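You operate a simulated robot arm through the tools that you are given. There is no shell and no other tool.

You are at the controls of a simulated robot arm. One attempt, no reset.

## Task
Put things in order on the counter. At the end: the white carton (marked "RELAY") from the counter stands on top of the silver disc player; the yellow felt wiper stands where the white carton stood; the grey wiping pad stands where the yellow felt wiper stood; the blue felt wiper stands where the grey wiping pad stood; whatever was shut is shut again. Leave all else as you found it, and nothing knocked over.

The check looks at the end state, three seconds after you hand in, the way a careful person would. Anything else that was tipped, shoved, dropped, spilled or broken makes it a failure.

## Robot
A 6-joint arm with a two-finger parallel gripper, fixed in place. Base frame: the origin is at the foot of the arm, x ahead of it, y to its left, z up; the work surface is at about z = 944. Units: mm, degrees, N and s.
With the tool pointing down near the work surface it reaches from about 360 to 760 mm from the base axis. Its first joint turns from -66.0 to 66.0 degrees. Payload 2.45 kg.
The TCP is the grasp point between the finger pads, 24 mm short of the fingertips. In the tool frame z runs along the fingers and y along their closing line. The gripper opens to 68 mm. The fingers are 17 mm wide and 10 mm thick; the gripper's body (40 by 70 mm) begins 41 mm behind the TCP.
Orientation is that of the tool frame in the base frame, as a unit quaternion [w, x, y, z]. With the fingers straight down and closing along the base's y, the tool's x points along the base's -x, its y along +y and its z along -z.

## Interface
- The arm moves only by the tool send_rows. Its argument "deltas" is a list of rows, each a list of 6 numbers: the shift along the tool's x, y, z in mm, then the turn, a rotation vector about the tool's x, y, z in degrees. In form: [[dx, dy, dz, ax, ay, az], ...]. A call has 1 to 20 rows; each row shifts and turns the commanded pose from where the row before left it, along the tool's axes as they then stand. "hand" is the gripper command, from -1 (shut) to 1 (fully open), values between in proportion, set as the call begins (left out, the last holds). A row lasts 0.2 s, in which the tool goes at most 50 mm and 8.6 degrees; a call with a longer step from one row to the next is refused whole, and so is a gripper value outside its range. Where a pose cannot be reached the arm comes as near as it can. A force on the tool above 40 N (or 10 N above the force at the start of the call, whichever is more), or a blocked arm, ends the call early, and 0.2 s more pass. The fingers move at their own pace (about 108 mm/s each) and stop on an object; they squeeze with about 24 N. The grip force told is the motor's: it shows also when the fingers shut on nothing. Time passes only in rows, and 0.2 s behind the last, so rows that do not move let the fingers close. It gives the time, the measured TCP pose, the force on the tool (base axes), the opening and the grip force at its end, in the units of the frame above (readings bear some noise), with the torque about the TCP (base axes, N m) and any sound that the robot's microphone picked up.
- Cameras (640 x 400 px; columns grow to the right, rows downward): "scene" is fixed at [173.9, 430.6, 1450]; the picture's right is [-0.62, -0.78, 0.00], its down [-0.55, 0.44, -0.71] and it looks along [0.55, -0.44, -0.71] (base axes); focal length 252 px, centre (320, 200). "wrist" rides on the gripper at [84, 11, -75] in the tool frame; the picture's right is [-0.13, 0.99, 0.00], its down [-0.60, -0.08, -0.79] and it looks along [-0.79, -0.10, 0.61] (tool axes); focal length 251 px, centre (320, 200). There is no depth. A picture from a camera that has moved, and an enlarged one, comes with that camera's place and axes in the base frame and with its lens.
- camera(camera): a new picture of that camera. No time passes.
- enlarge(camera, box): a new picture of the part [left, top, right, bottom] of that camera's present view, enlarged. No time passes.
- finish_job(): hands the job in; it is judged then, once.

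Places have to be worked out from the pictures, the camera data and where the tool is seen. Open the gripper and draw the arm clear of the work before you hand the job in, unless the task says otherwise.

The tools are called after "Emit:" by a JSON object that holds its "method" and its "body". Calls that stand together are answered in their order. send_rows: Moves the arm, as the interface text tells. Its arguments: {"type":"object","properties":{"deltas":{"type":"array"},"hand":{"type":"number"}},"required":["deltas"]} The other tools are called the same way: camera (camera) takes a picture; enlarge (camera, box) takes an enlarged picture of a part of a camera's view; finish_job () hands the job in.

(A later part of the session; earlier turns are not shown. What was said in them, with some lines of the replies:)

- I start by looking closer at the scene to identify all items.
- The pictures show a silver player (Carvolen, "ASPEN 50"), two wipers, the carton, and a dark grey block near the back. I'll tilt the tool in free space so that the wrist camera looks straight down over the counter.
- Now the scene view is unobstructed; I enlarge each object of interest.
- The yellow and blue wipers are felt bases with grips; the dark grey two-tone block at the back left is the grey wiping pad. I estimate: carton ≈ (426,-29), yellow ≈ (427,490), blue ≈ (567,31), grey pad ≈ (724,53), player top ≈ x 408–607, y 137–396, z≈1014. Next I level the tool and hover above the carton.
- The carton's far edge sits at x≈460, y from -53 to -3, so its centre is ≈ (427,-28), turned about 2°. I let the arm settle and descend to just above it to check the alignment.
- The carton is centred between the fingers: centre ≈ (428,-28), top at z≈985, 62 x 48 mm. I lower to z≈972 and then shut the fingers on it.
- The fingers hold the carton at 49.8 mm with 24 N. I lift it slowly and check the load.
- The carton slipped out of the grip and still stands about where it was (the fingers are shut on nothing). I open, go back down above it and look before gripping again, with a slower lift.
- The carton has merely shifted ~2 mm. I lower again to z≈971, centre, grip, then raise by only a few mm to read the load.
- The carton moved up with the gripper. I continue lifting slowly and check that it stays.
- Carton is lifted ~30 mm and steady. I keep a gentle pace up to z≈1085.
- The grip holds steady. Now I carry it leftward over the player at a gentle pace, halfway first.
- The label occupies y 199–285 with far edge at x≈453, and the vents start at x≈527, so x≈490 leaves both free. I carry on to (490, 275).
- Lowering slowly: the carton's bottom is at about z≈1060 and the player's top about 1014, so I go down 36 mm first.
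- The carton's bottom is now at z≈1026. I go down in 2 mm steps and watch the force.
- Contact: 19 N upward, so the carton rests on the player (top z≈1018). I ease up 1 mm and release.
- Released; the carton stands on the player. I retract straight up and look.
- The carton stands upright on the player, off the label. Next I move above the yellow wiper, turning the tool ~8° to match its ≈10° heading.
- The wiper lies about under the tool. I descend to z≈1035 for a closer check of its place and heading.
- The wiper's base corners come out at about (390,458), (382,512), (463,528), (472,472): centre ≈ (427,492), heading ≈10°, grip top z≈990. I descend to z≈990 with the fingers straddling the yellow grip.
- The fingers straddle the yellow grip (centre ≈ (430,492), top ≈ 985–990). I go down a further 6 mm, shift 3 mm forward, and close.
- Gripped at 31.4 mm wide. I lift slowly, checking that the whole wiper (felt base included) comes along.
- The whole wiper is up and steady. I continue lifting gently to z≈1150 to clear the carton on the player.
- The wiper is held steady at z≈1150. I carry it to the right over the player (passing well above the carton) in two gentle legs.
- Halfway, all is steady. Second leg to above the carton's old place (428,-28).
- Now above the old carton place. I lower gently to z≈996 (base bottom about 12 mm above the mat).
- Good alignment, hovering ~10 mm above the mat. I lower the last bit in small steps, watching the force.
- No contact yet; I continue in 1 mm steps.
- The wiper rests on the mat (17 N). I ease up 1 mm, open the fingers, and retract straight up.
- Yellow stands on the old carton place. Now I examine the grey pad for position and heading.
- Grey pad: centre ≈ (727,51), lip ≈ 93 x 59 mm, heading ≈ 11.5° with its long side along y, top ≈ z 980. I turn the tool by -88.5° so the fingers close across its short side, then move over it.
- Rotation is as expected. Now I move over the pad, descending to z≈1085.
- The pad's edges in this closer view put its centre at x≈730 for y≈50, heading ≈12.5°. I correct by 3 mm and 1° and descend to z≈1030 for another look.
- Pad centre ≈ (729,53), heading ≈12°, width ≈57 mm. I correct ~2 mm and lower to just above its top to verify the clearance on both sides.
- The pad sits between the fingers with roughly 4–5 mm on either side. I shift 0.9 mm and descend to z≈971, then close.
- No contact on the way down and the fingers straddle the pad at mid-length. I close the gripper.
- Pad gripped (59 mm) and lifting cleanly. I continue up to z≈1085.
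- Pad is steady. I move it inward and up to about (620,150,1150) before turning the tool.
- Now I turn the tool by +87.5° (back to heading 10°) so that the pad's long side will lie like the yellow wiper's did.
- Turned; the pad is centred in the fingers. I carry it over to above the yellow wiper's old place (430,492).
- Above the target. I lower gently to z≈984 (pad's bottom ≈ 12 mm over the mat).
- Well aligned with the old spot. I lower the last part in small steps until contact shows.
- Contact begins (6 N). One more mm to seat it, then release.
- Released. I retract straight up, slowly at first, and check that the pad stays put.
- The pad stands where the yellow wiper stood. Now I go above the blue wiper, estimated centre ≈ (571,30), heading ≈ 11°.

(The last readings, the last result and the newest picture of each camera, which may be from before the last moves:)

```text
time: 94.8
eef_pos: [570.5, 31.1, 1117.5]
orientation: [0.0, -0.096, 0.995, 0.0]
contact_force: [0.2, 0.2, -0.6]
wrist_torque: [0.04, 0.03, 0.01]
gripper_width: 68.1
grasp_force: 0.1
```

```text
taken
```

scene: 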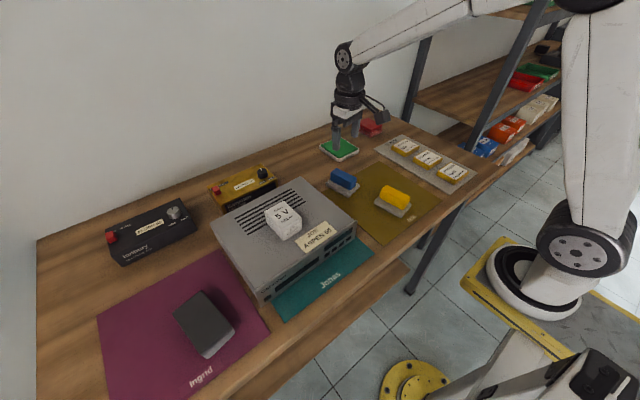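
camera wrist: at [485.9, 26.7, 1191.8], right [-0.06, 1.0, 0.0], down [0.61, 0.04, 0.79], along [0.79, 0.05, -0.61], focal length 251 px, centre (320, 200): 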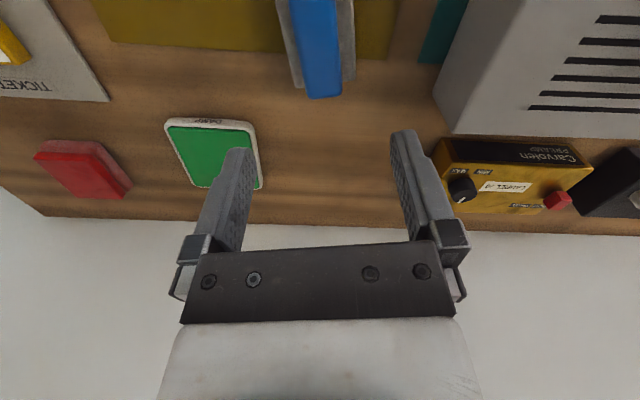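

The grey pad stands properly on the Ingrid mat. I descend to z≈1035 over the blue wiper for a close check.

Emit:
{"method": "send_rows", "body": {"deltas": [[0, 0, 30, 0, 0, 0], [0, 0, 30, 0, 0, 0], [0, 0, 22, 0, 0, 0], [0, 0, 0, 0, 0, 0]], "hand": 1}}

Emit:
{"method": "camera", "body": {"camera": "wrist"}}

Emit:
{"method": "enlarge", "body": {"camera": "scene", "box": [300, 130, 400, 210]}}

```text
time: 95.8
eef_pos: [571.5, 31.8, 1034.5]
orientation: [0.0, -0.096, 0.995, 0.0]
contact_force: [-0.5, -0.6, 0.1]
wrist_torque: [0.02, -0.01, 0.01]
gripper_width: 67.8
grasp_force: 0.1
```

```text
taken
camera wrist: at [487.3, 26.3, 1108.8], right [-0.06, 1.0, 0.0], down [0.61, 0.04, 0.79], along [0.79, 0.05, -0.61], focal length 251 px, centre (320, 200)
```

wrist: 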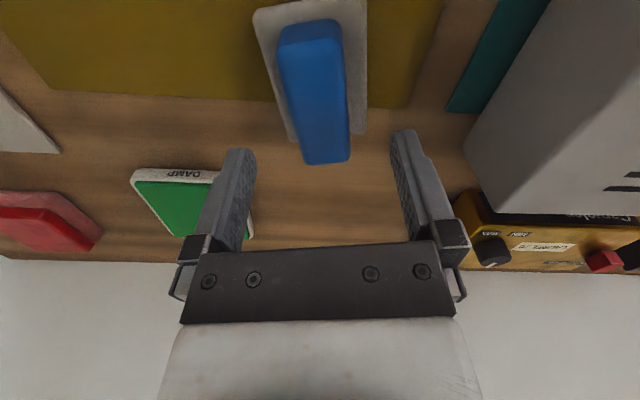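

```text
5.00 times, centred on (350, 170) of scene
camera zoom: at [173.9, 430.6, 1450.0], right [-0.62, -0.78, 0.0], down [-0.55, 0.44, -0.71], along [0.55, -0.44, -0.71], focal length 1258 px, centre (170, 350)
```

zoom: 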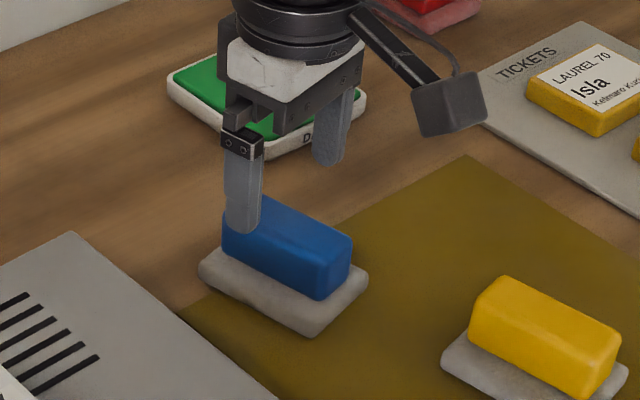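

The blue wiper lies like the yellow one did: centre ≈ (571,33), heading ≈11°. I centre 1.5 mm and descend to z≈984, then close on the blue grip.

Emit:
{"method": "send_rows", "body": {"deltas": [[0, 1.5, 16, 0, 0, 0], [0, 0, 16, 0, 0, 0], [0, 0, 12, 0, 0, 0], [0, 0, 6, 0, 0, 0], [0, 0, 0, 0, 0, 0]], "hand": 1}}

Emit:
{"method": "camera", "body": {"camera": "wrist"}}

Emit:
{"method": "enlarge", "body": {"camera": "scene", "box": [300, 130, 400, 210]}}

```text
time: 97.0
eef_pos: [569.7, 30.2, 982.6]
orientation: [0.0, -0.096, 0.995, 0.001]
contact_force: [0.4, 0.4, 0.7]
wrist_torque: [0.02, 0.02, -0.01]
gripper_width: 68.1
grasp_force: 0.0
```

```text
taken
camera wrist: at [485.6, 26.0, 1056.2], right [-0.06, 1.0, 0.0], down [0.61, 0.04, 0.79], along [0.79, 0.05, -0.61], focal length 251 px, centre (320, 200)
```

wrist: 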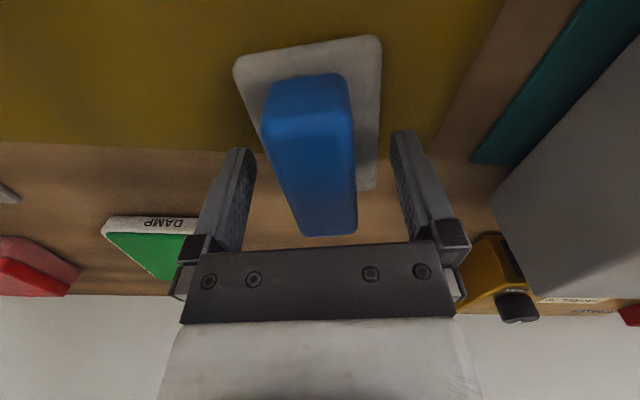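

```text
5.00 times, centred on (350, 170) of scene
camera zoom: at [173.9, 430.6, 1450.0], right [-0.62, -0.78, 0.0], down [-0.55, 0.44, -0.71], along [0.55, -0.44, -0.71], focal length 1258 px, centre (170, 350)
```

zoom: 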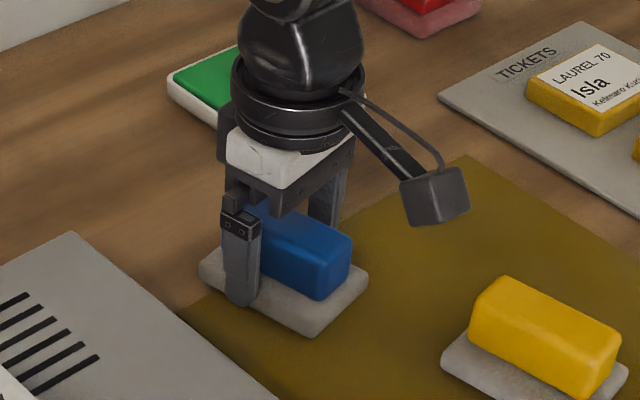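

Alignment matches the yellow wiper's good grip. I close the fingers and lift a little.

Emit:
{"method": "send_rows", "body": {"deltas": [[0, 0, 0, 0, 0, 0], [0, 0, 0, 0, 0, 0], [0, 0, 0, 0, 0, 0], [0, 0, 0, 0, 0, 0]], "hand": -1}}

Emit:
{"method": "send_rows", "body": {"deltas": [[0, 0, -2, 0, 0, 0], [0, 0, -3, 0, 0, 0], [0, 0, -4, 0, 0, 0], [0, 0, -5, 0, 0, 0], [0, 0, -5, 0, 0, 0], [0, 0, -4, 0, 0, 0], [0, 0, -2, 0, 0, 0], [0, 0, 0, 0, 0, 0]], "hand": -1}}

Emit:
{"method": "camera", "body": {"camera": "wrist"}}

Emit:
{"method": "enlarge", "body": {"camera": "scene", "box": [300, 130, 400, 210]}}

```text
time: 98.0
eef_pos: [569.9, 30.5, 983.1]
orientation: [0.0, -0.096, 0.995, 0.0]
contact_force: [1.7, 0.2, -0.7]
wrist_torque: [-0.01, -0.03, 0.01]
gripper_width: 31.6
grasp_force: 24.5
```

```text
time: 99.8
eef_pos: [571.8, 30.5, 1007.7]
orientation: [0.0, -0.096, 0.995, 0.0]
contact_force: [-0.5, -0.3, -0.9]
wrist_torque: [0.01, 0.0, 0.03]
gripper_width: 31.7
grasp_force: 24.8
```

```text
taken
camera wrist: at [486.3, 26.5, 1082.2], right [-0.06, 1.0, 0.0], down [0.61, 0.04, 0.79], along [0.79, 0.05, -0.61], focal length 251 px, centre (320, 200)
```

wrist: 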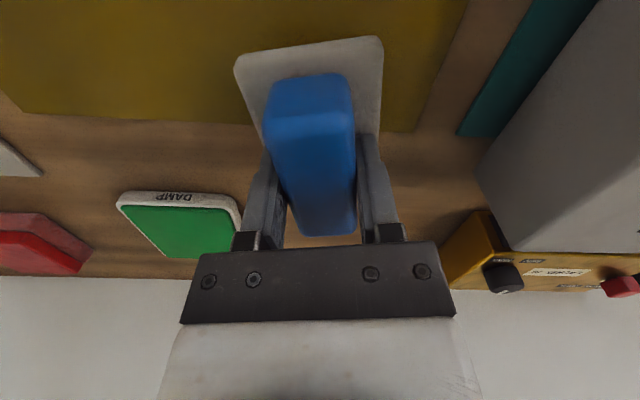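

```text
5.00 times, centred on (350, 170) of scene
camera zoom: at [173.9, 430.6, 1450.0], right [-0.62, -0.78, 0.0], down [-0.55, 0.44, -0.71], along [0.55, -0.44, -0.71], focal length 1258 px, centre (170, 350)
```

zoom: 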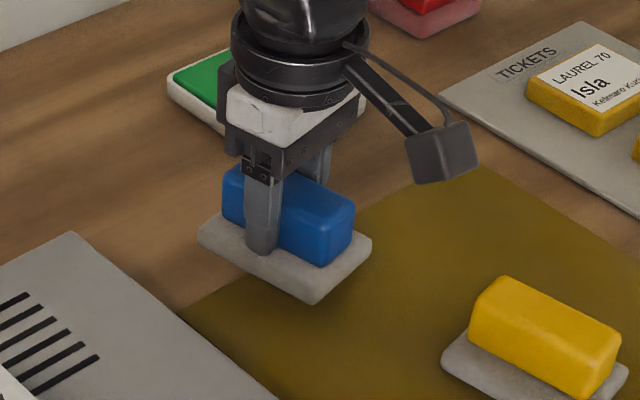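

The blue wiper is up and steady. I lift on to z≈1085.

Emit:
{"method": "send_rows", "body": {"deltas": [[0, 0, -4, 0, 0, 0], [0, 0, -7, 0, 0, 0], [0, 0, -10, 0, 0, 0], [0, 0, -10, 0, 0, 0], [0, 0, -10, 0, 0, 0], [0, 0, -10, 0, 0, 0], [0, 0, -10, 0, 0, 0], [0, 0, -8, 0, 0, 0], [0, 0, -5, 0, 0, 0], [0, 0, -3, 0, 0, 0], [0, 0, 0, 0, 0, 0]], "hand": -1}}

Emit:
{"method": "camera", "body": {"camera": "wrist"}}

```text
time: 102.2
eef_pos: [570.6, 31.4, 1086.2]
orientation: [0.0, -0.096, 0.995, -0.001]
contact_force: [0.6, 0.0, -1.6]
wrist_torque: [-0.02, -0.02, 0.0]
gripper_width: 31.9
grasp_force: 24.4
```

```text
taken
camera wrist: at [486.1, 26.5, 1159.1], right [-0.06, 1.0, 0.0], down [0.61, 0.04, 0.79], along [0.79, 0.05, -0.61], focal length 251 px, centre (320, 200)
```

wrist: 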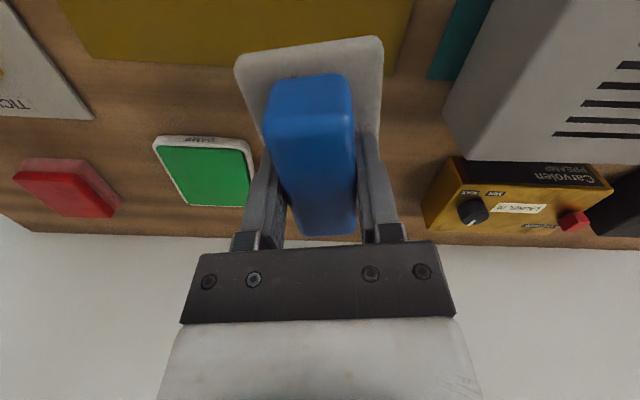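

Now I turn it by -88.5° so that its long side lies the way the grey pad's did.

Emit:
{"method": "send_rows", "body": {"deltas": [[0, 0, 0, 0, 0, 3], [0, 0, 0, 0, 0, 5], [0, 0, 0, 0, 0, 6.59], [0, 0, 0, 0, 0, 6.59], [0, 0, 0, 0, 0, 6.59], [0, 0, 0, 0, 0, 6.59], [0, 0, 0, 0, 0, 6.59], [0, 0, 0, 0, 0, 6.59], [0, 0, 0, 0, 0, 6.59], [0, 0, 0, 0, 0, 6.59], [0, 0, 0, 0, 0, 6.59], [0, 0, 0, 0, 0, 6.59], [0, 0, 0, 0, 0, 6.59], [0, 0, 0, 0, 0, 5], [0, 0, 0, 0, 0, 3], [0, 0, 0, 0, 0, 0]], "hand": -1}}

Emit:
{"method": "camera", "body": {"camera": "scene"}}

```text
time: 105.6
eef_pos: [569.3, 31.0, 1085.5]
orientation: [0.0, 0.626, 0.779, 0.0]
contact_force: [-1.1, -0.3, -0.5]
wrist_torque: [0.01, 0.01, -0.01]
gripper_width: 31.4
grasp_force: 23.9
```

```text
taken
```

scene: 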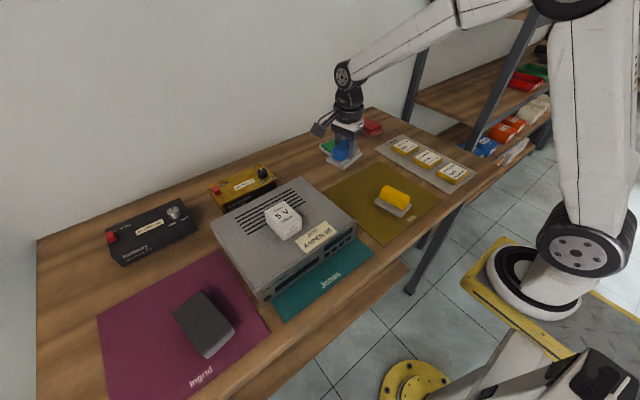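

Turned. Now I carry it to above the grey pad's old place (728,53).

Emit:
{"method": "send_rows", "body": {"deltas": [[-0.47, 6, 0, 0, 0, 0], [-0.93, 12, 0, 0, 0, 0], [-1.4, 18, 0, 0, 0, 0], [-1.7, 22, 0, 0, 0, 0], [-1.7, 22, 0, 0, 0, 0], [-1.7, 22, 0, 0, 0, 0], [-1.7, 22, 0, 0, 0, 0], [-1.4, 18, 0, 0, 0, 0], [-0.93, 12, 0, 0, 0, 0], [-0.47, 6, 0, 0, 0, 0], [0, 0, 0, 0, 0, 0]], "hand": -1}}

Emit:
{"method": "camera", "body": {"camera": "scene"}}

Emit:
{"method": "camera", "body": {"camera": "wrist"}}

```text
time: 108.0
eef_pos: [727.2, 54.3, 1086.0]
orientation: [0.0, 0.626, 0.78, 0.001]
contact_force: [0.5, -0.7, -0.3]
wrist_torque: [0.01, -0.01, 0.01]
gripper_width: 31.6
grasp_force: 24.5
```

```text
taken
```

scene: 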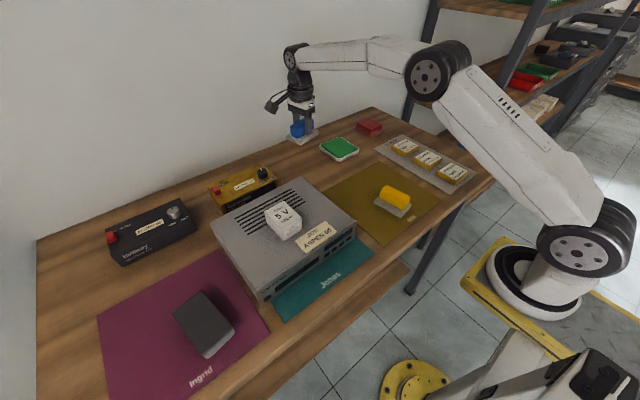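

```text
taken
camera wrist: at [721.2, 139.4, 1159.5], right [1.0, 0.09, 0.0], down [0.05, -0.61, 0.79], along [0.07, -0.79, -0.61], focal length 251 px, centre (320, 200)
```

wrist: 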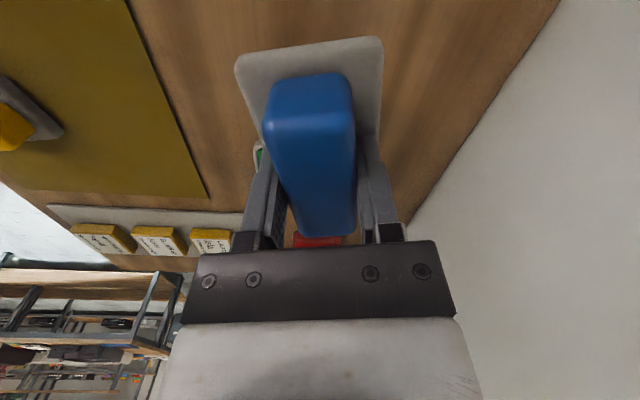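

In position at (727,54). I lower gently to z≈993.

Emit:
{"method": "send_rows", "body": {"deltas": [[0, 0, 5, 0, 0, 0], [0, 0, 8, 0, 0, 0], [0, 0, 10, 0, 0, 0], [0, 0, 10, 0, 0, 0], [0, 0, 10, 0, 0, 0], [0, 0, 10, 0, 0, 0], [0, 0, 10, 0, 0, 0], [0, 0, 10, 0, 0, 0], [0, 0, 10, 0, 0, 0], [0, 0, 6, 0, 0, 0], [0, 0, 4, 0, 0, 0], [0, 0, 0, 0, 0, 0]], "hand": -1}}

Emit:
{"method": "enlarge", "body": {"camera": "scene", "box": [260, 100, 360, 190]}}

Emit:
{"method": "camera", "body": {"camera": "wrist"}}

```text
time: 110.6
eef_pos: [729.1, 54.1, 992.0]
orientation: [0.001, 0.626, 0.78, 0.001]
contact_force: [0.4, 0.5, 0.4]
wrist_torque: [0.0, -0.02, 0.0]
gripper_width: 31.3
grasp_force: 24.1
```

```text
4.44 times, centred on (310, 145) of scene
camera zoom: at [173.9, 430.6, 1450.0], right [-0.62, -0.78, 0.0], down [-0.55, 0.44, -0.71], along [0.55, -0.44, -0.71], focal length 1118 px, centre (364, 444)
```

zoom: 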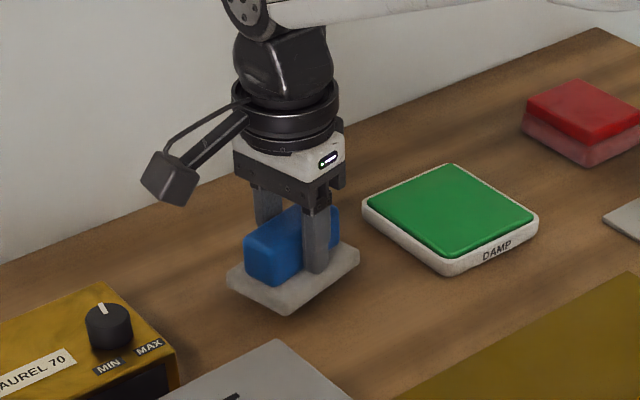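

```text
taken
camera wrist: at [721.6, 139.1, 1066.2], right [1.0, 0.09, 0.0], down [0.05, -0.61, 0.79], along [0.07, -0.79, -0.61], focal length 251 px, centre (320, 200)
```

wrist: 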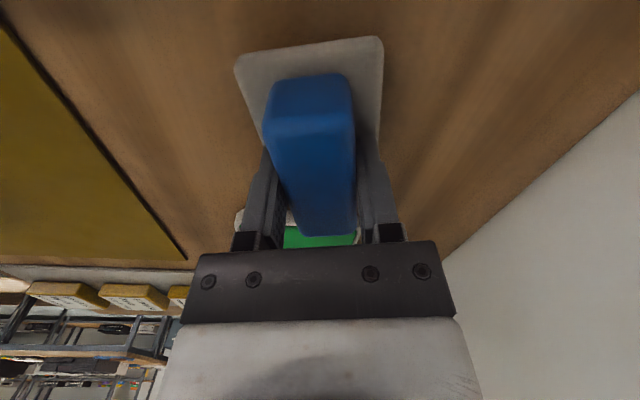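

Matches the old pad's spot with clear space around it. I lower in small steps until contact.

Emit:
{"method": "send_rows", "body": {"deltas": [[0, 0, 2, 0, 0, 0], [0, 0, 2, 0, 0, 0], [0, 0, 2, 0, 0, 0], [0, 0, 1, 0, 0, 0], [0, 0, 0, 0, 0, 0]], "hand": -1}}

Emit:
{"method": "send_rows", "body": {"deltas": [[0, 0, 1, 0, 0, 0], [0, 0, 0, 0, 0, 0]], "hand": -1}}

Emit:
{"method": "send_rows", "body": {"deltas": [[0, 0, 1, 0, 0, 0], [0, 0, 0, 0, 0, 0]], "hand": -1}}

```text
time: 111.8
eef_pos: [728.5, 54.2, 986.4]
orientation: [-0.001, 0.626, 0.78, -0.001]
contact_force: [-0.2, -0.5, -1.2]
wrist_torque: [0.02, -0.01, -0.04]
gripper_width: 31.6
grasp_force: 24.0
```

```text
time: 112.4
eef_pos: [729.8, 52.8, 985.3]
orientation: [0.001, 0.626, 0.78, 0.0]
contact_force: [-0.1, -0.3, 0.3]
wrist_torque: [0.03, 0.01, -0.02]
gripper_width: 31.4
grasp_force: 24.0
```

```text
time: 113.0
eef_pos: [729.3, 53.6, 983.8]
orientation: [0.0, 0.626, 0.78, 0.0]
contact_force: [0.9, 0.2, -0.6]
wrist_torque: [0.0, -0.02, -0.01]
gripper_width: 31.7
grasp_force: 23.6
```

No contact yet at z≈984; I continue in 1 mm steps.

Emit:
{"method": "send_rows", "body": {"deltas": [[0, 0, 1, 0, 0, 0], [0, 0, 0, 0, 0, 0]], "hand": -1}}

Emit:
{"method": "send_rows", "body": {"deltas": [[0, 0, 1, 0, 0, 0], [0, 0, 0, 0, 0, 0]], "hand": -1}}

```text
time: 113.6
eef_pos: [728.8, 54.1, 982.7]
orientation: [0.0, 0.626, 0.78, 0.0]
contact_force: [-0.5, 0.7, 0.0]
wrist_torque: [0.0, 0.01, 0.0]
gripper_width: 31.3
grasp_force: 24.1
```

```text
time: 114.2
eef_pos: [729.4, 54.6, 982.4]
orientation: [0.0, 0.625, 0.78, 0.0]
contact_force: [1.0, 0.5, -0.8]
wrist_torque: [-0.05, 0.02, -0.01]
gripper_width: 31.6
grasp_force: 24.0
```

Emit:
{"method": "enlarge", "body": {"camera": "scene", "box": [290, 130, 350, 180]}}

Emit:
{"method": "send_rows", "body": {"deltas": [[0, 0, 1, 0, 0, 0], [0, 0, 0, 0, 0, 0]], "hand": -1}}

```text
8.00 times, centred on (320, 155) of scene
camera zoom: at [173.9, 430.6, 1450.0], right [-0.62, -0.78, 0.0], down [-0.55, 0.44, -0.71], along [0.55, -0.44, -0.71], focal length 2013 px, centre (320, 560)
```

zoom: 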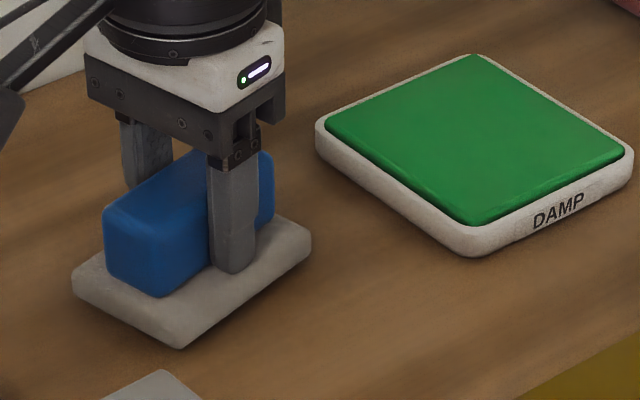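

```text
time: 114.8
eef_pos: [728.9, 53.1, 983.1]
orientation: [0.001, 0.626, 0.779, 0.001]
contact_force: [0.8, 0.4, -0.5]
wrist_torque: [0.0, 0.03, 0.0]
gripper_width: 31.5
grasp_force: 24.1
```

Still free; a further 1 mm at a time.

Emit:
{"method": "send_rows", "body": {"deltas": [[0, 0, 1, 0, 0, 0], [0, 0, 0, 0, 0, 0]], "hand": -1}}

Emit:
{"method": "send_rows", "body": {"deltas": [[0, 0, 0.7, 0, 0, 0], [0, 0, 0, 0, 0, 0]], "hand": -1}}

```text
time: 115.4
eef_pos: [728.9, 53.3, 980.4]
orientation: [0.0, 0.626, 0.78, 0.001]
contact_force: [0.8, 0.4, -1.6]
wrist_torque: [0.03, 0.01, -0.03]
gripper_width: 31.7
grasp_force: 23.5
```

```text
time: 116.0
eef_pos: [728.4, 54.1, 979.4]
orientation: [0.0, 0.626, 0.78, 0.0]
contact_force: [0.4, -0.8, -1.0]
wrist_torque: [-0.01, 0.0, 0.0]
gripper_width: 31.7
grasp_force: 24.1
```

The pad's grip here versus its placement on the mat differed by ~4 mm, so the bare counter is lower than the mats; contact is due at about z≈979. I continue in small steps.

Emit:
{"method": "send_rows", "body": {"deltas": [[0, 0, 0.8, 0, 0, 0], [0, 0, 0, 0, 0, 0]], "hand": -1}}

Emit:
{"method": "send_rows", "body": {"deltas": [[0, 0, 0.8, 0, 0, 0], [0, 0, 0, 0, 0, 0]], "hand": -1}}

```text
time: 116.6
eef_pos: [730.0, 54.7, 978.3]
orientation: [0.0, 0.626, 0.78, 0.0]
contact_force: [-0.4, -0.4, 0.1]
wrist_torque: [-0.03, 0.03, 0.04]
gripper_width: 31.7
grasp_force: 23.9
```

```text
time: 117.2
eef_pos: [728.3, 55.3, 978.5]
orientation: [0.0, 0.626, 0.78, 0.0]
contact_force: [-1.4, 1.9, 3.8]
wrist_torque: [0.01, 0.1, -0.05]
gripper_width: 31.5
grasp_force: 24.4
```

Contact starts (3.8 N). One more mm to seat it, then ease off and release.

Emit:
{"method": "send_rows", "body": {"deltas": [[0, 0, 1, 0, 0, 0], [0, 0, 0, 0, 0, 0]], "hand": -1}}

Emit:
{"method": "send_rows", "body": {"deltas": [[0, 0, -0.8, 0, 0, 0], [0, 0, 0, 0, 0, 0]], "hand": -1}}

Emit:
{"method": "send_rows", "body": {"deltas": [[0, 0, 0, 0, 0, 0], [0, 0, 0, 0, 0, 0], [0, 0, 0, 0, 0, 0], [0, 0, 0, 0, 0, 0]], "hand": 1}}

Emit:
{"method": "camera", "body": {"camera": "wrist"}}

```text
time: 117.8
eef_pos: [729.0, 54.9, 979.9]
orientation: [0.001, 0.627, 0.779, 0.001]
contact_force: [0.6, 2.4, 9.7]
wrist_torque: [0.08, 0.16, 0.01]
gripper_width: 31.4
grasp_force: 24.2
```

```text
time: 118.4
eef_pos: [729.7, 54.1, 977.2]
orientation: [0.001, 0.626, 0.78, 0.001]
contact_force: [3.6, 1.6, 9.0]
wrist_torque: [0.12, -0.03, -0.04]
gripper_width: 31.4
grasp_force: 24.0
```

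```text
time: 119.4
eef_pos: [728.2, 53.5, 978.3]
orientation: [0.0, 0.626, 0.78, 0.0]
contact_force: [-2.6, -3.3, 10.0]
wrist_torque: [0.0, -0.26, -0.08]
gripper_width: 65.8
grasp_force: 0.1
```

```text
taken
camera wrist: at [721.1, 139.0, 1051.6], right [1.0, 0.09, 0.0], down [0.05, -0.61, 0.79], along [0.07, -0.79, -0.61], focal length 251 px, centre (320, 200)
```

wrist: 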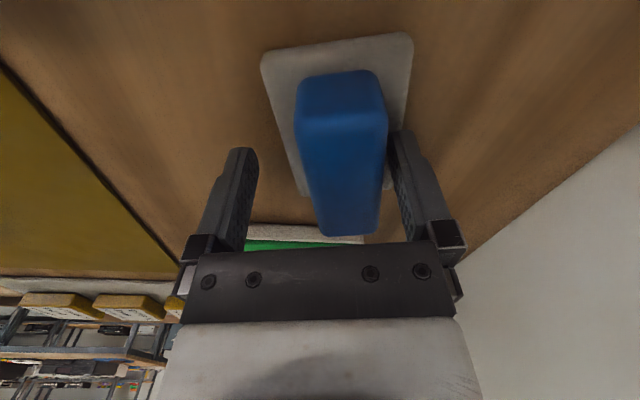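

Opening dragged the wiper ~11 mm toward the right finger: the fingertips were touching the felt base's top (10 N). I raise slowly by a few mm to free the fingertips and look.

Emit:
{"method": "send_rows", "body": {"deltas": [[0, 0, -1, 0, 0, 0], [0, 0, -1, 0, 0, 0], [0, 0, -2, 0, 0, 0], [0, 0, -2, 0, 0, 0], [0, 0, 0, 0, 0, 0]], "hand": 1}}

Emit:
{"method": "camera", "body": {"camera": "wrist"}}

Emit:
{"method": "enlarge", "body": {"camera": "scene", "box": [275, 120, 355, 180]}}

```text
time: 120.6
eef_pos: [728.3, 52.5, 982.7]
orientation: [0.0, 0.626, 0.78, 0.001]
contact_force: [-0.3, -0.5, 0.1]
wrist_torque: [0.01, 0.0, -0.01]
gripper_width: 68.3
grasp_force: 0.2
```

```text
taken
camera wrist: at [720.6, 138.4, 1057.4], right [1.0, 0.09, 0.0], down [0.05, -0.61, 0.79], along [0.07, -0.79, -0.61], focal length 251 px, centre (320, 200)
```

wrist: 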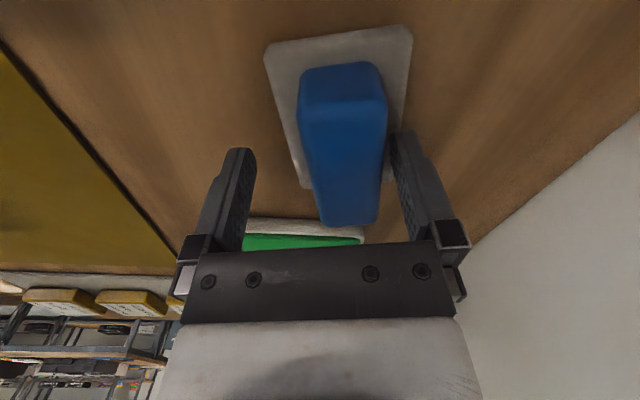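

```text
6.67 times, centred on (315, 150) of scene
camera zoom: at [173.9, 430.6, 1450.0], right [-0.62, -0.78, 0.0], down [-0.55, 0.44, -0.71], along [0.55, -0.44, -0.71], focal length 1677 px, centre (353, 533)
```

zoom: 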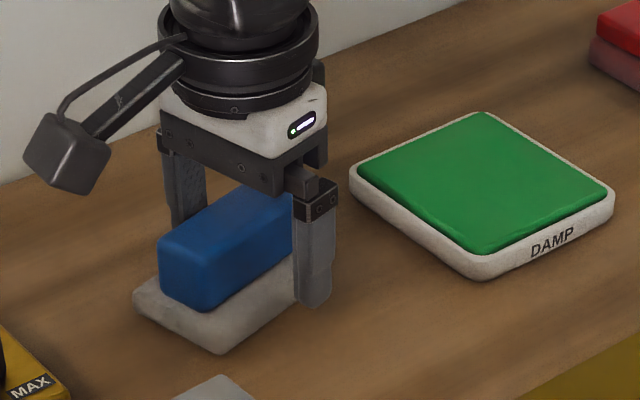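

The tips are now free. I raise 3 mm more and close the fingers stepwise, which pushes the wiper gently back to be centred under the tool at (728.5,53).

Emit:
{"method": "send_rows", "body": {"deltas": [[0, 0, -1.5, 0, 0, 0], [0, 0, -1.5, 0, 0, 0], [0, 0, 0, 0, 0, 0]], "hand": 0.6}}

Emit:
{"method": "send_rows", "body": {"deltas": [[0, 0, 0, 0, 0, 0]], "hand": 0.45}}

Emit:
{"method": "send_rows", "body": {"deltas": [[0, 0, 0, 0, 0, 0]], "hand": 0.3}}

Emit:
{"method": "send_rows", "body": {"deltas": [[0, 0, 0, 0, 0, 0]], "hand": 0.15}}

Emit:
{"method": "send_rows", "body": {"deltas": [[0, 0, 0, 0, 0, 0]], "hand": 0.02}}

Emit:
{"method": "camera", "body": {"camera": "wrist"}}

```text
time: 121.4
eef_pos: [728.3, 51.6, 987.1]
orientation: [0.001, 0.626, 0.78, 0.0]
contact_force: [-1.2, -0.3, 0.2]
wrist_torque: [0.02, 0.01, 0.05]
gripper_width: 54.7
grasp_force: 0.1
```

```text
time: 121.8
eef_pos: [729.3, 53.1, 986.3]
orientation: [0.0, 0.626, 0.78, 0.0]
contact_force: [-0.4, 0.8, 0.0]
wrist_torque: [0.0, 0.0, 0.0]
gripper_width: 49.3
grasp_force: 0.4
```

```text
time: 122.2
eef_pos: [729.0, 51.9, 987.6]
orientation: [0.0, 0.625, 0.78, 0.0]
contact_force: [0.5, -0.5, 0.0]
wrist_torque: [0.03, 0.0, 0.0]
gripper_width: 44.0
grasp_force: 0.0
```

```text
time: 122.6
eef_pos: [728.0, 52.7, 985.7]
orientation: [-0.001, 0.626, 0.78, 0.0]
contact_force: [0.0, -0.3, 1.4]
wrist_torque: [0.01, 0.03, 0.01]
gripper_width: 38.9
grasp_force: 0.1
```

```text
time: 123.0
eef_pos: [728.9, 52.9, 987.5]
orientation: [-0.001, 0.626, 0.78, 0.0]
contact_force: [-1.3, 0.2, 0.1]
wrist_torque: [-0.02, 0.01, 0.02]
gripper_width: 34.7
grasp_force: 0.1
```

```text
taken
camera wrist: at [721.4, 138.2, 1061.0], right [1.0, 0.09, 0.0], down [0.05, -0.61, 0.79], along [0.07, -0.79, -0.61], focal length 251 px, centre (320, 200)
```

wrist: 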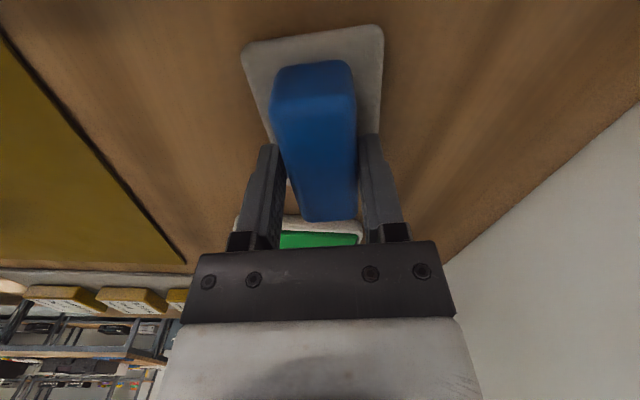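

The wiper is centred again beneath the tool (≈ (729,53)) and standing free. I open the fingers fully and check that it no longer moves.

Emit:
{"method": "send_rows", "body": {"deltas": [[0, 0, 0, 0, 0, 0]], "hand": 0.4}}

Emit:
{"method": "send_rows", "body": {"deltas": [[0, 0, 0, 0, 0, 0], [0, 0, 0, 0, 0, 0]], "hand": 1}}

Emit:
{"method": "camera", "body": {"camera": "wrist"}}

```text
time: 123.4
eef_pos: [728.4, 53.0, 986.8]
orientation: [0.0, 0.626, 0.78, 0.0]
contact_force: [0.0, 0.0, -0.3]
wrist_torque: [0.05, 0.02, -0.01]
gripper_width: 47.5
grasp_force: 0.1
```

```text
time: 124.0
eef_pos: [728.6, 52.0, 987.3]
orientation: [0.0, 0.626, 0.78, 0.0]
contact_force: [0.2, 0.0, 0.0]
wrist_torque: [0.01, -0.05, -0.02]
gripper_width: 68.2
grasp_force: 0.1
```

```text
taken
camera wrist: at [721.4, 138.2, 1061.0], right [1.0, 0.09, 0.0], down [0.05, -0.61, 0.79], along [0.07, -0.79, -0.61], focal length 251 px, centre (320, 200)
```

wrist: 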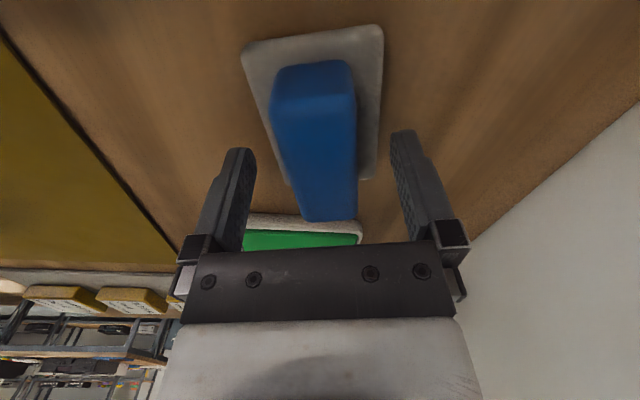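

The wiper stayed put while the fingers opened. I retract straight up and then check everything.

Emit:
{"method": "send_rows", "body": {"deltas": [[0, 0, -4, 0, 0, 0], [0, 0, -8, 0, 0, 0], [0, 0, -16, 0, 0, 0], [0, 0, -24, 0, 0, 0], [0, 0, -30, 0, 0, 0], [0, 0, -20, 0, 0, 0], [0, 0, 0, 0, 0, 0]], "hand": 1}}

Emit:
{"method": "camera", "body": {"camera": "wrist"}}

Emit:
{"method": "camera", "body": {"camera": "scene"}}

```text
time: 125.6
eef_pos: [728.3, 50.0, 1088.0]
orientation: [0.0, 0.626, 0.78, 0.0]
contact_force: [-0.5, 0.1, 0.6]
wrist_torque: [0.01, -0.01, -0.02]
gripper_width: 67.8
grasp_force: 0.2
```

```text
taken
camera wrist: at [721.3, 136.5, 1161.3], right [1.0, 0.09, 0.0], down [0.05, -0.61, 0.79], along [0.07, -0.79, -0.61], focal length 251 px, centre (320, 200)
```

wrist: 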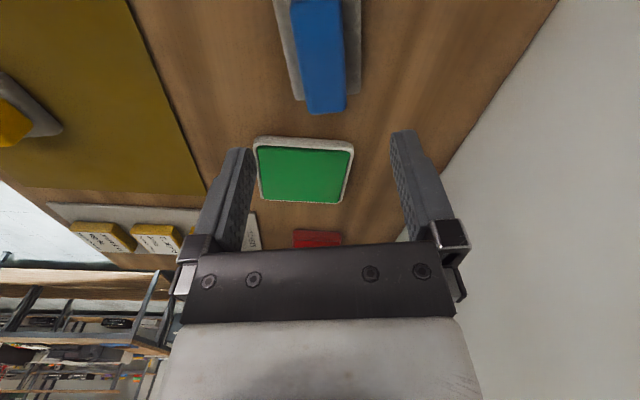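

```text
taken
```

scene: 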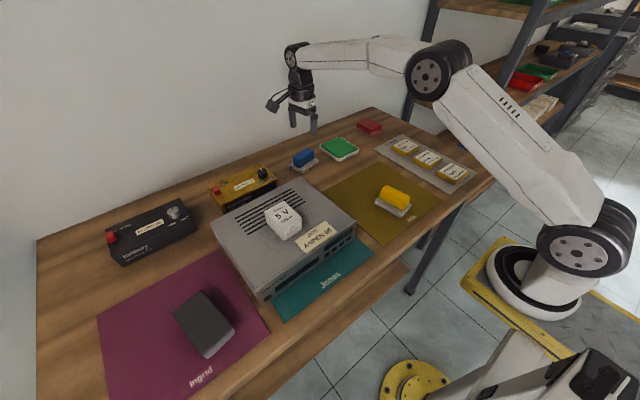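

All four items are in place. I compare the blue wiper's and other places in enlarged views with the original ones.

Emit:
{"method": "enlarge", "body": {"camera": "scene", "box": [270, 130, 350, 190]}}

Emit:
{"method": "enlarge", "body": {"camera": "scene", "box": [160, 280, 260, 370]}}

Emit:
{"method": "enlarge", "body": {"camera": "scene", "box": [320, 160, 430, 230]}}

Emit:
{"method": "enlarge", "body": {"camera": "scene", "box": [190, 160, 390, 320]}}

```text
6.67 times, centred on (310, 160) of scene
camera zoom: at [173.9, 430.6, 1450.0], right [-0.62, -0.78, 0.0], down [-0.55, 0.44, -0.71], along [0.55, -0.44, -0.71], focal length 1677 px, centre (387, 467)
```

zoom: 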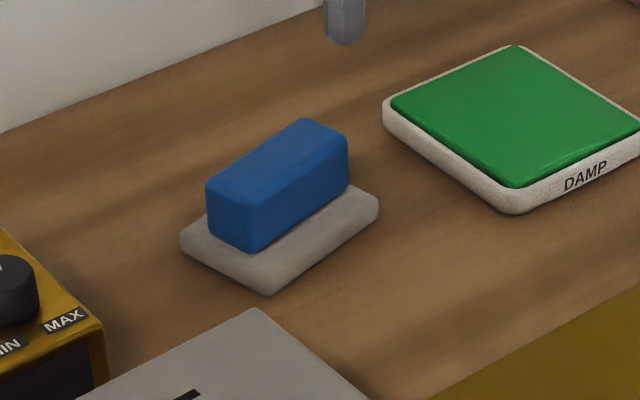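

```text
4.44 times, centred on (210, 325) of scene
camera zoom: at [173.9, 430.6, 1450.0], right [-0.62, -0.78, 0.0], down [-0.55, 0.44, -0.71], along [0.55, -0.44, -0.71], focal length 1118 px, centre (809, -356)
```

zoom: 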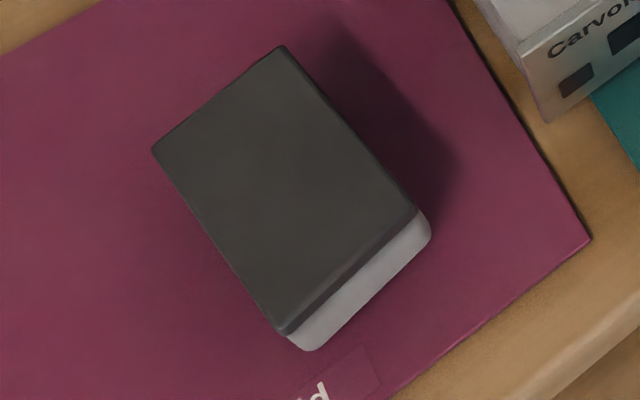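

```text
5.71 times, centred on (375, 195) of scene
camera zoom: at [173.9, 430.6, 1450.0], right [-0.62, -0.78, 0.0], down [-0.55, 0.44, -0.71], along [0.55, -0.44, -0.71], focal length 1438 px, centre (6, 229)
```

zoom: 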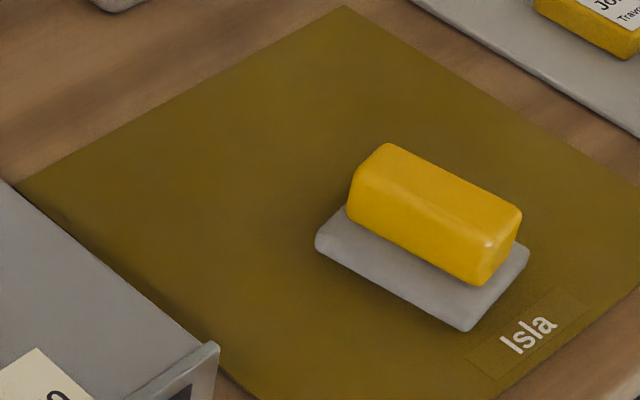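

```text
2.50 times, centred on (290, 240) of scene
camera zoom: at [173.9, 430.6, 1450.0], right [-0.62, -0.78, 0.0], down [-0.55, 0.44, -0.71], along [0.55, -0.44, -0.71], focal length 629 px, centre (395, 100)
```

zoom: 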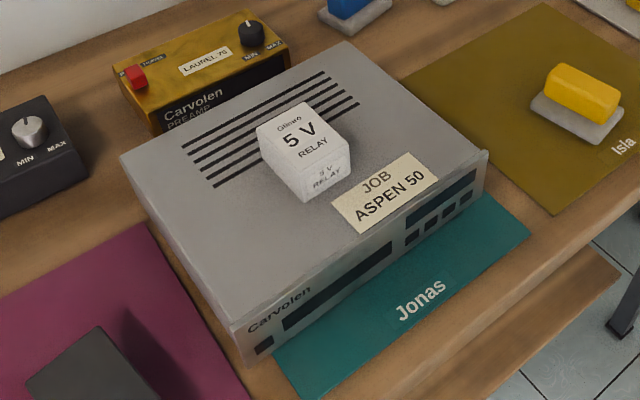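

All placements match the former spots within a few mm, and nothing else moved. I draw the arm back up to near its starting pose, gripper open.

Emit:
{"method": "send_rows", "body": {"deltas": [[0, 0, -20, 0, 0, 0], [18.6, -29.3, -11, 0, 0, 0], [18.6, -29.3, -11, 0, 0, 0], [18.6, -29.3, -11, 0, 0, 0], [18.6, -29.3, -11, 0, 0, 0], [18.6, -29.3, -11, 0, 0, 0], [18.6, -29.3, -11, 0, 0, 0], [18.6, -29.3, -11, 0, 0, 0], [18.6, -29.3, -11, 0, 0, 0], [18.6, -29.3, -11, 0, 0, 0], [18.6, -29.3, -11, 0, 0, 0], [0, 0, 0, 0, 0, 0]], "hand": 1}}

Emit:
{"method": "send_rows", "body": {"deltas": [[0, 0, 0, 0, 0, -7.75], [0, 0, 0, 0, 0, -7.75], [0, 0, 0, 0, 0, -7.75], [0, 0, 0, 0, 0, -7.75], [0, 0, 0, 0, 0, -7.75], [0, 0, 0, 0, 0, -7.75], [0, 0, 0, 0, 0, -7.75], [0, 0, 0, 0, 0, -7.75], [0, 0, 0, 0, 0, -7.75], [0, 0, 0, 0, 0, -7.75], [0, 0, 0, 0, 0, 0]], "hand": 1}}

Emit:
{"method": "camera", "body": {"camera": "scene"}}

Emit:
{"method": "camera", "body": {"camera": "wrist"}}

```text
time: 128.2
eef_pos: [403.8, 171.1, 1220.0]
orientation: [0.001, 0.626, 0.78, -0.001]
contact_force: [-0.3, 0.5, 0.2]
wrist_torque: [0.01, 0.01, 0.0]
gripper_width: 68.2
grasp_force: 0.0
```

```text
time: 130.6
eef_pos: [401.9, 171.3, 1219.2]
orientation: [0.0, -0.002, 1.0, 0.0]
contact_force: [-0.5, -0.3, 0.5]
wrist_torque: [-0.02, 0.01, 0.01]
gripper_width: 68.0
grasp_force: 0.0
```

```text
taken
```

scene: 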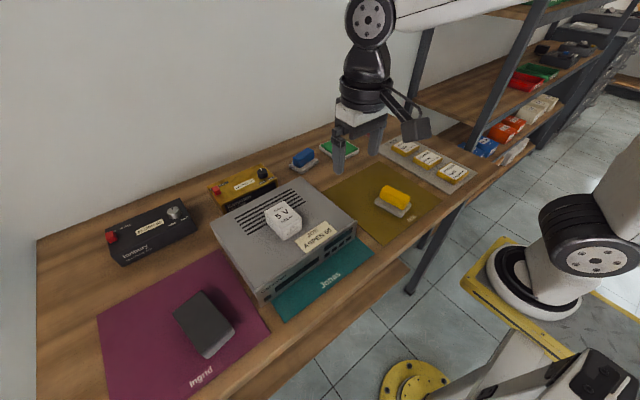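

```text
taken
camera wrist: at [318.2, 183.6, 1293.0], right [0.13, 0.99, 0.0], down [0.6, -0.08, 0.79], along [0.79, -0.1, -0.61], focal length 251 px, centre (320, 200)
```

wrist: 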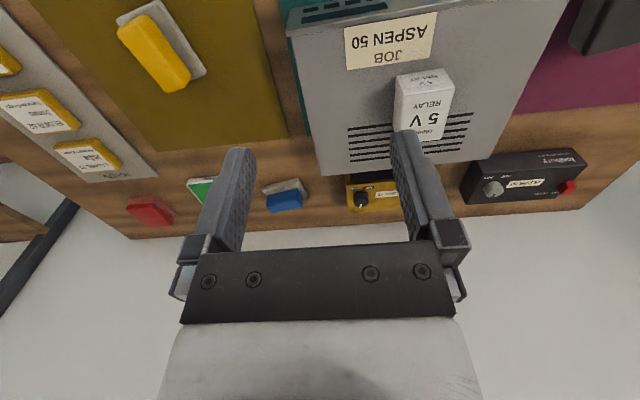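

The last pictures show the carton on the player. Yellow is on the carton's old place, the grey pad on yellow's, and the blue wiper on the pad's, all upright. Everything else is as I found it, nothing was opened, and the arm is clear with its gripper open, so I hand in.

Emit:
{"method": "finish_job", "body": {}}

```text
The job is handed in.
```

The job is handed in, and by the last pictures all four items are where you asked, upright. I have not seen the result of the check.

- **White carton:** it stands on top of the silver disc player, clear of the job label and the vents. On the first lift it slipped out of the grip and stayed standing, moved about 2 mm. I gripped it again and lifted more slowly.
- **Yellow felt wiper:** it stands where the carton stood.
- **Grey wiping pad:** it stands where the yellow wiper stood. I turned it so its long side lies the way the wiper's did.
- **Blue felt wiper:** it stands where the grey pad stood, turned to lie the way the pad did. As I let go, a finger dragged it about 11 mm, and I pushed it back to centre. Its corners now match the old pad's within a few millimetres.

I opened nothing, so nothing needed shutting. In the pictures nothing else looks tipped or moved, and the arm is back near its starting pose with the gripper open.
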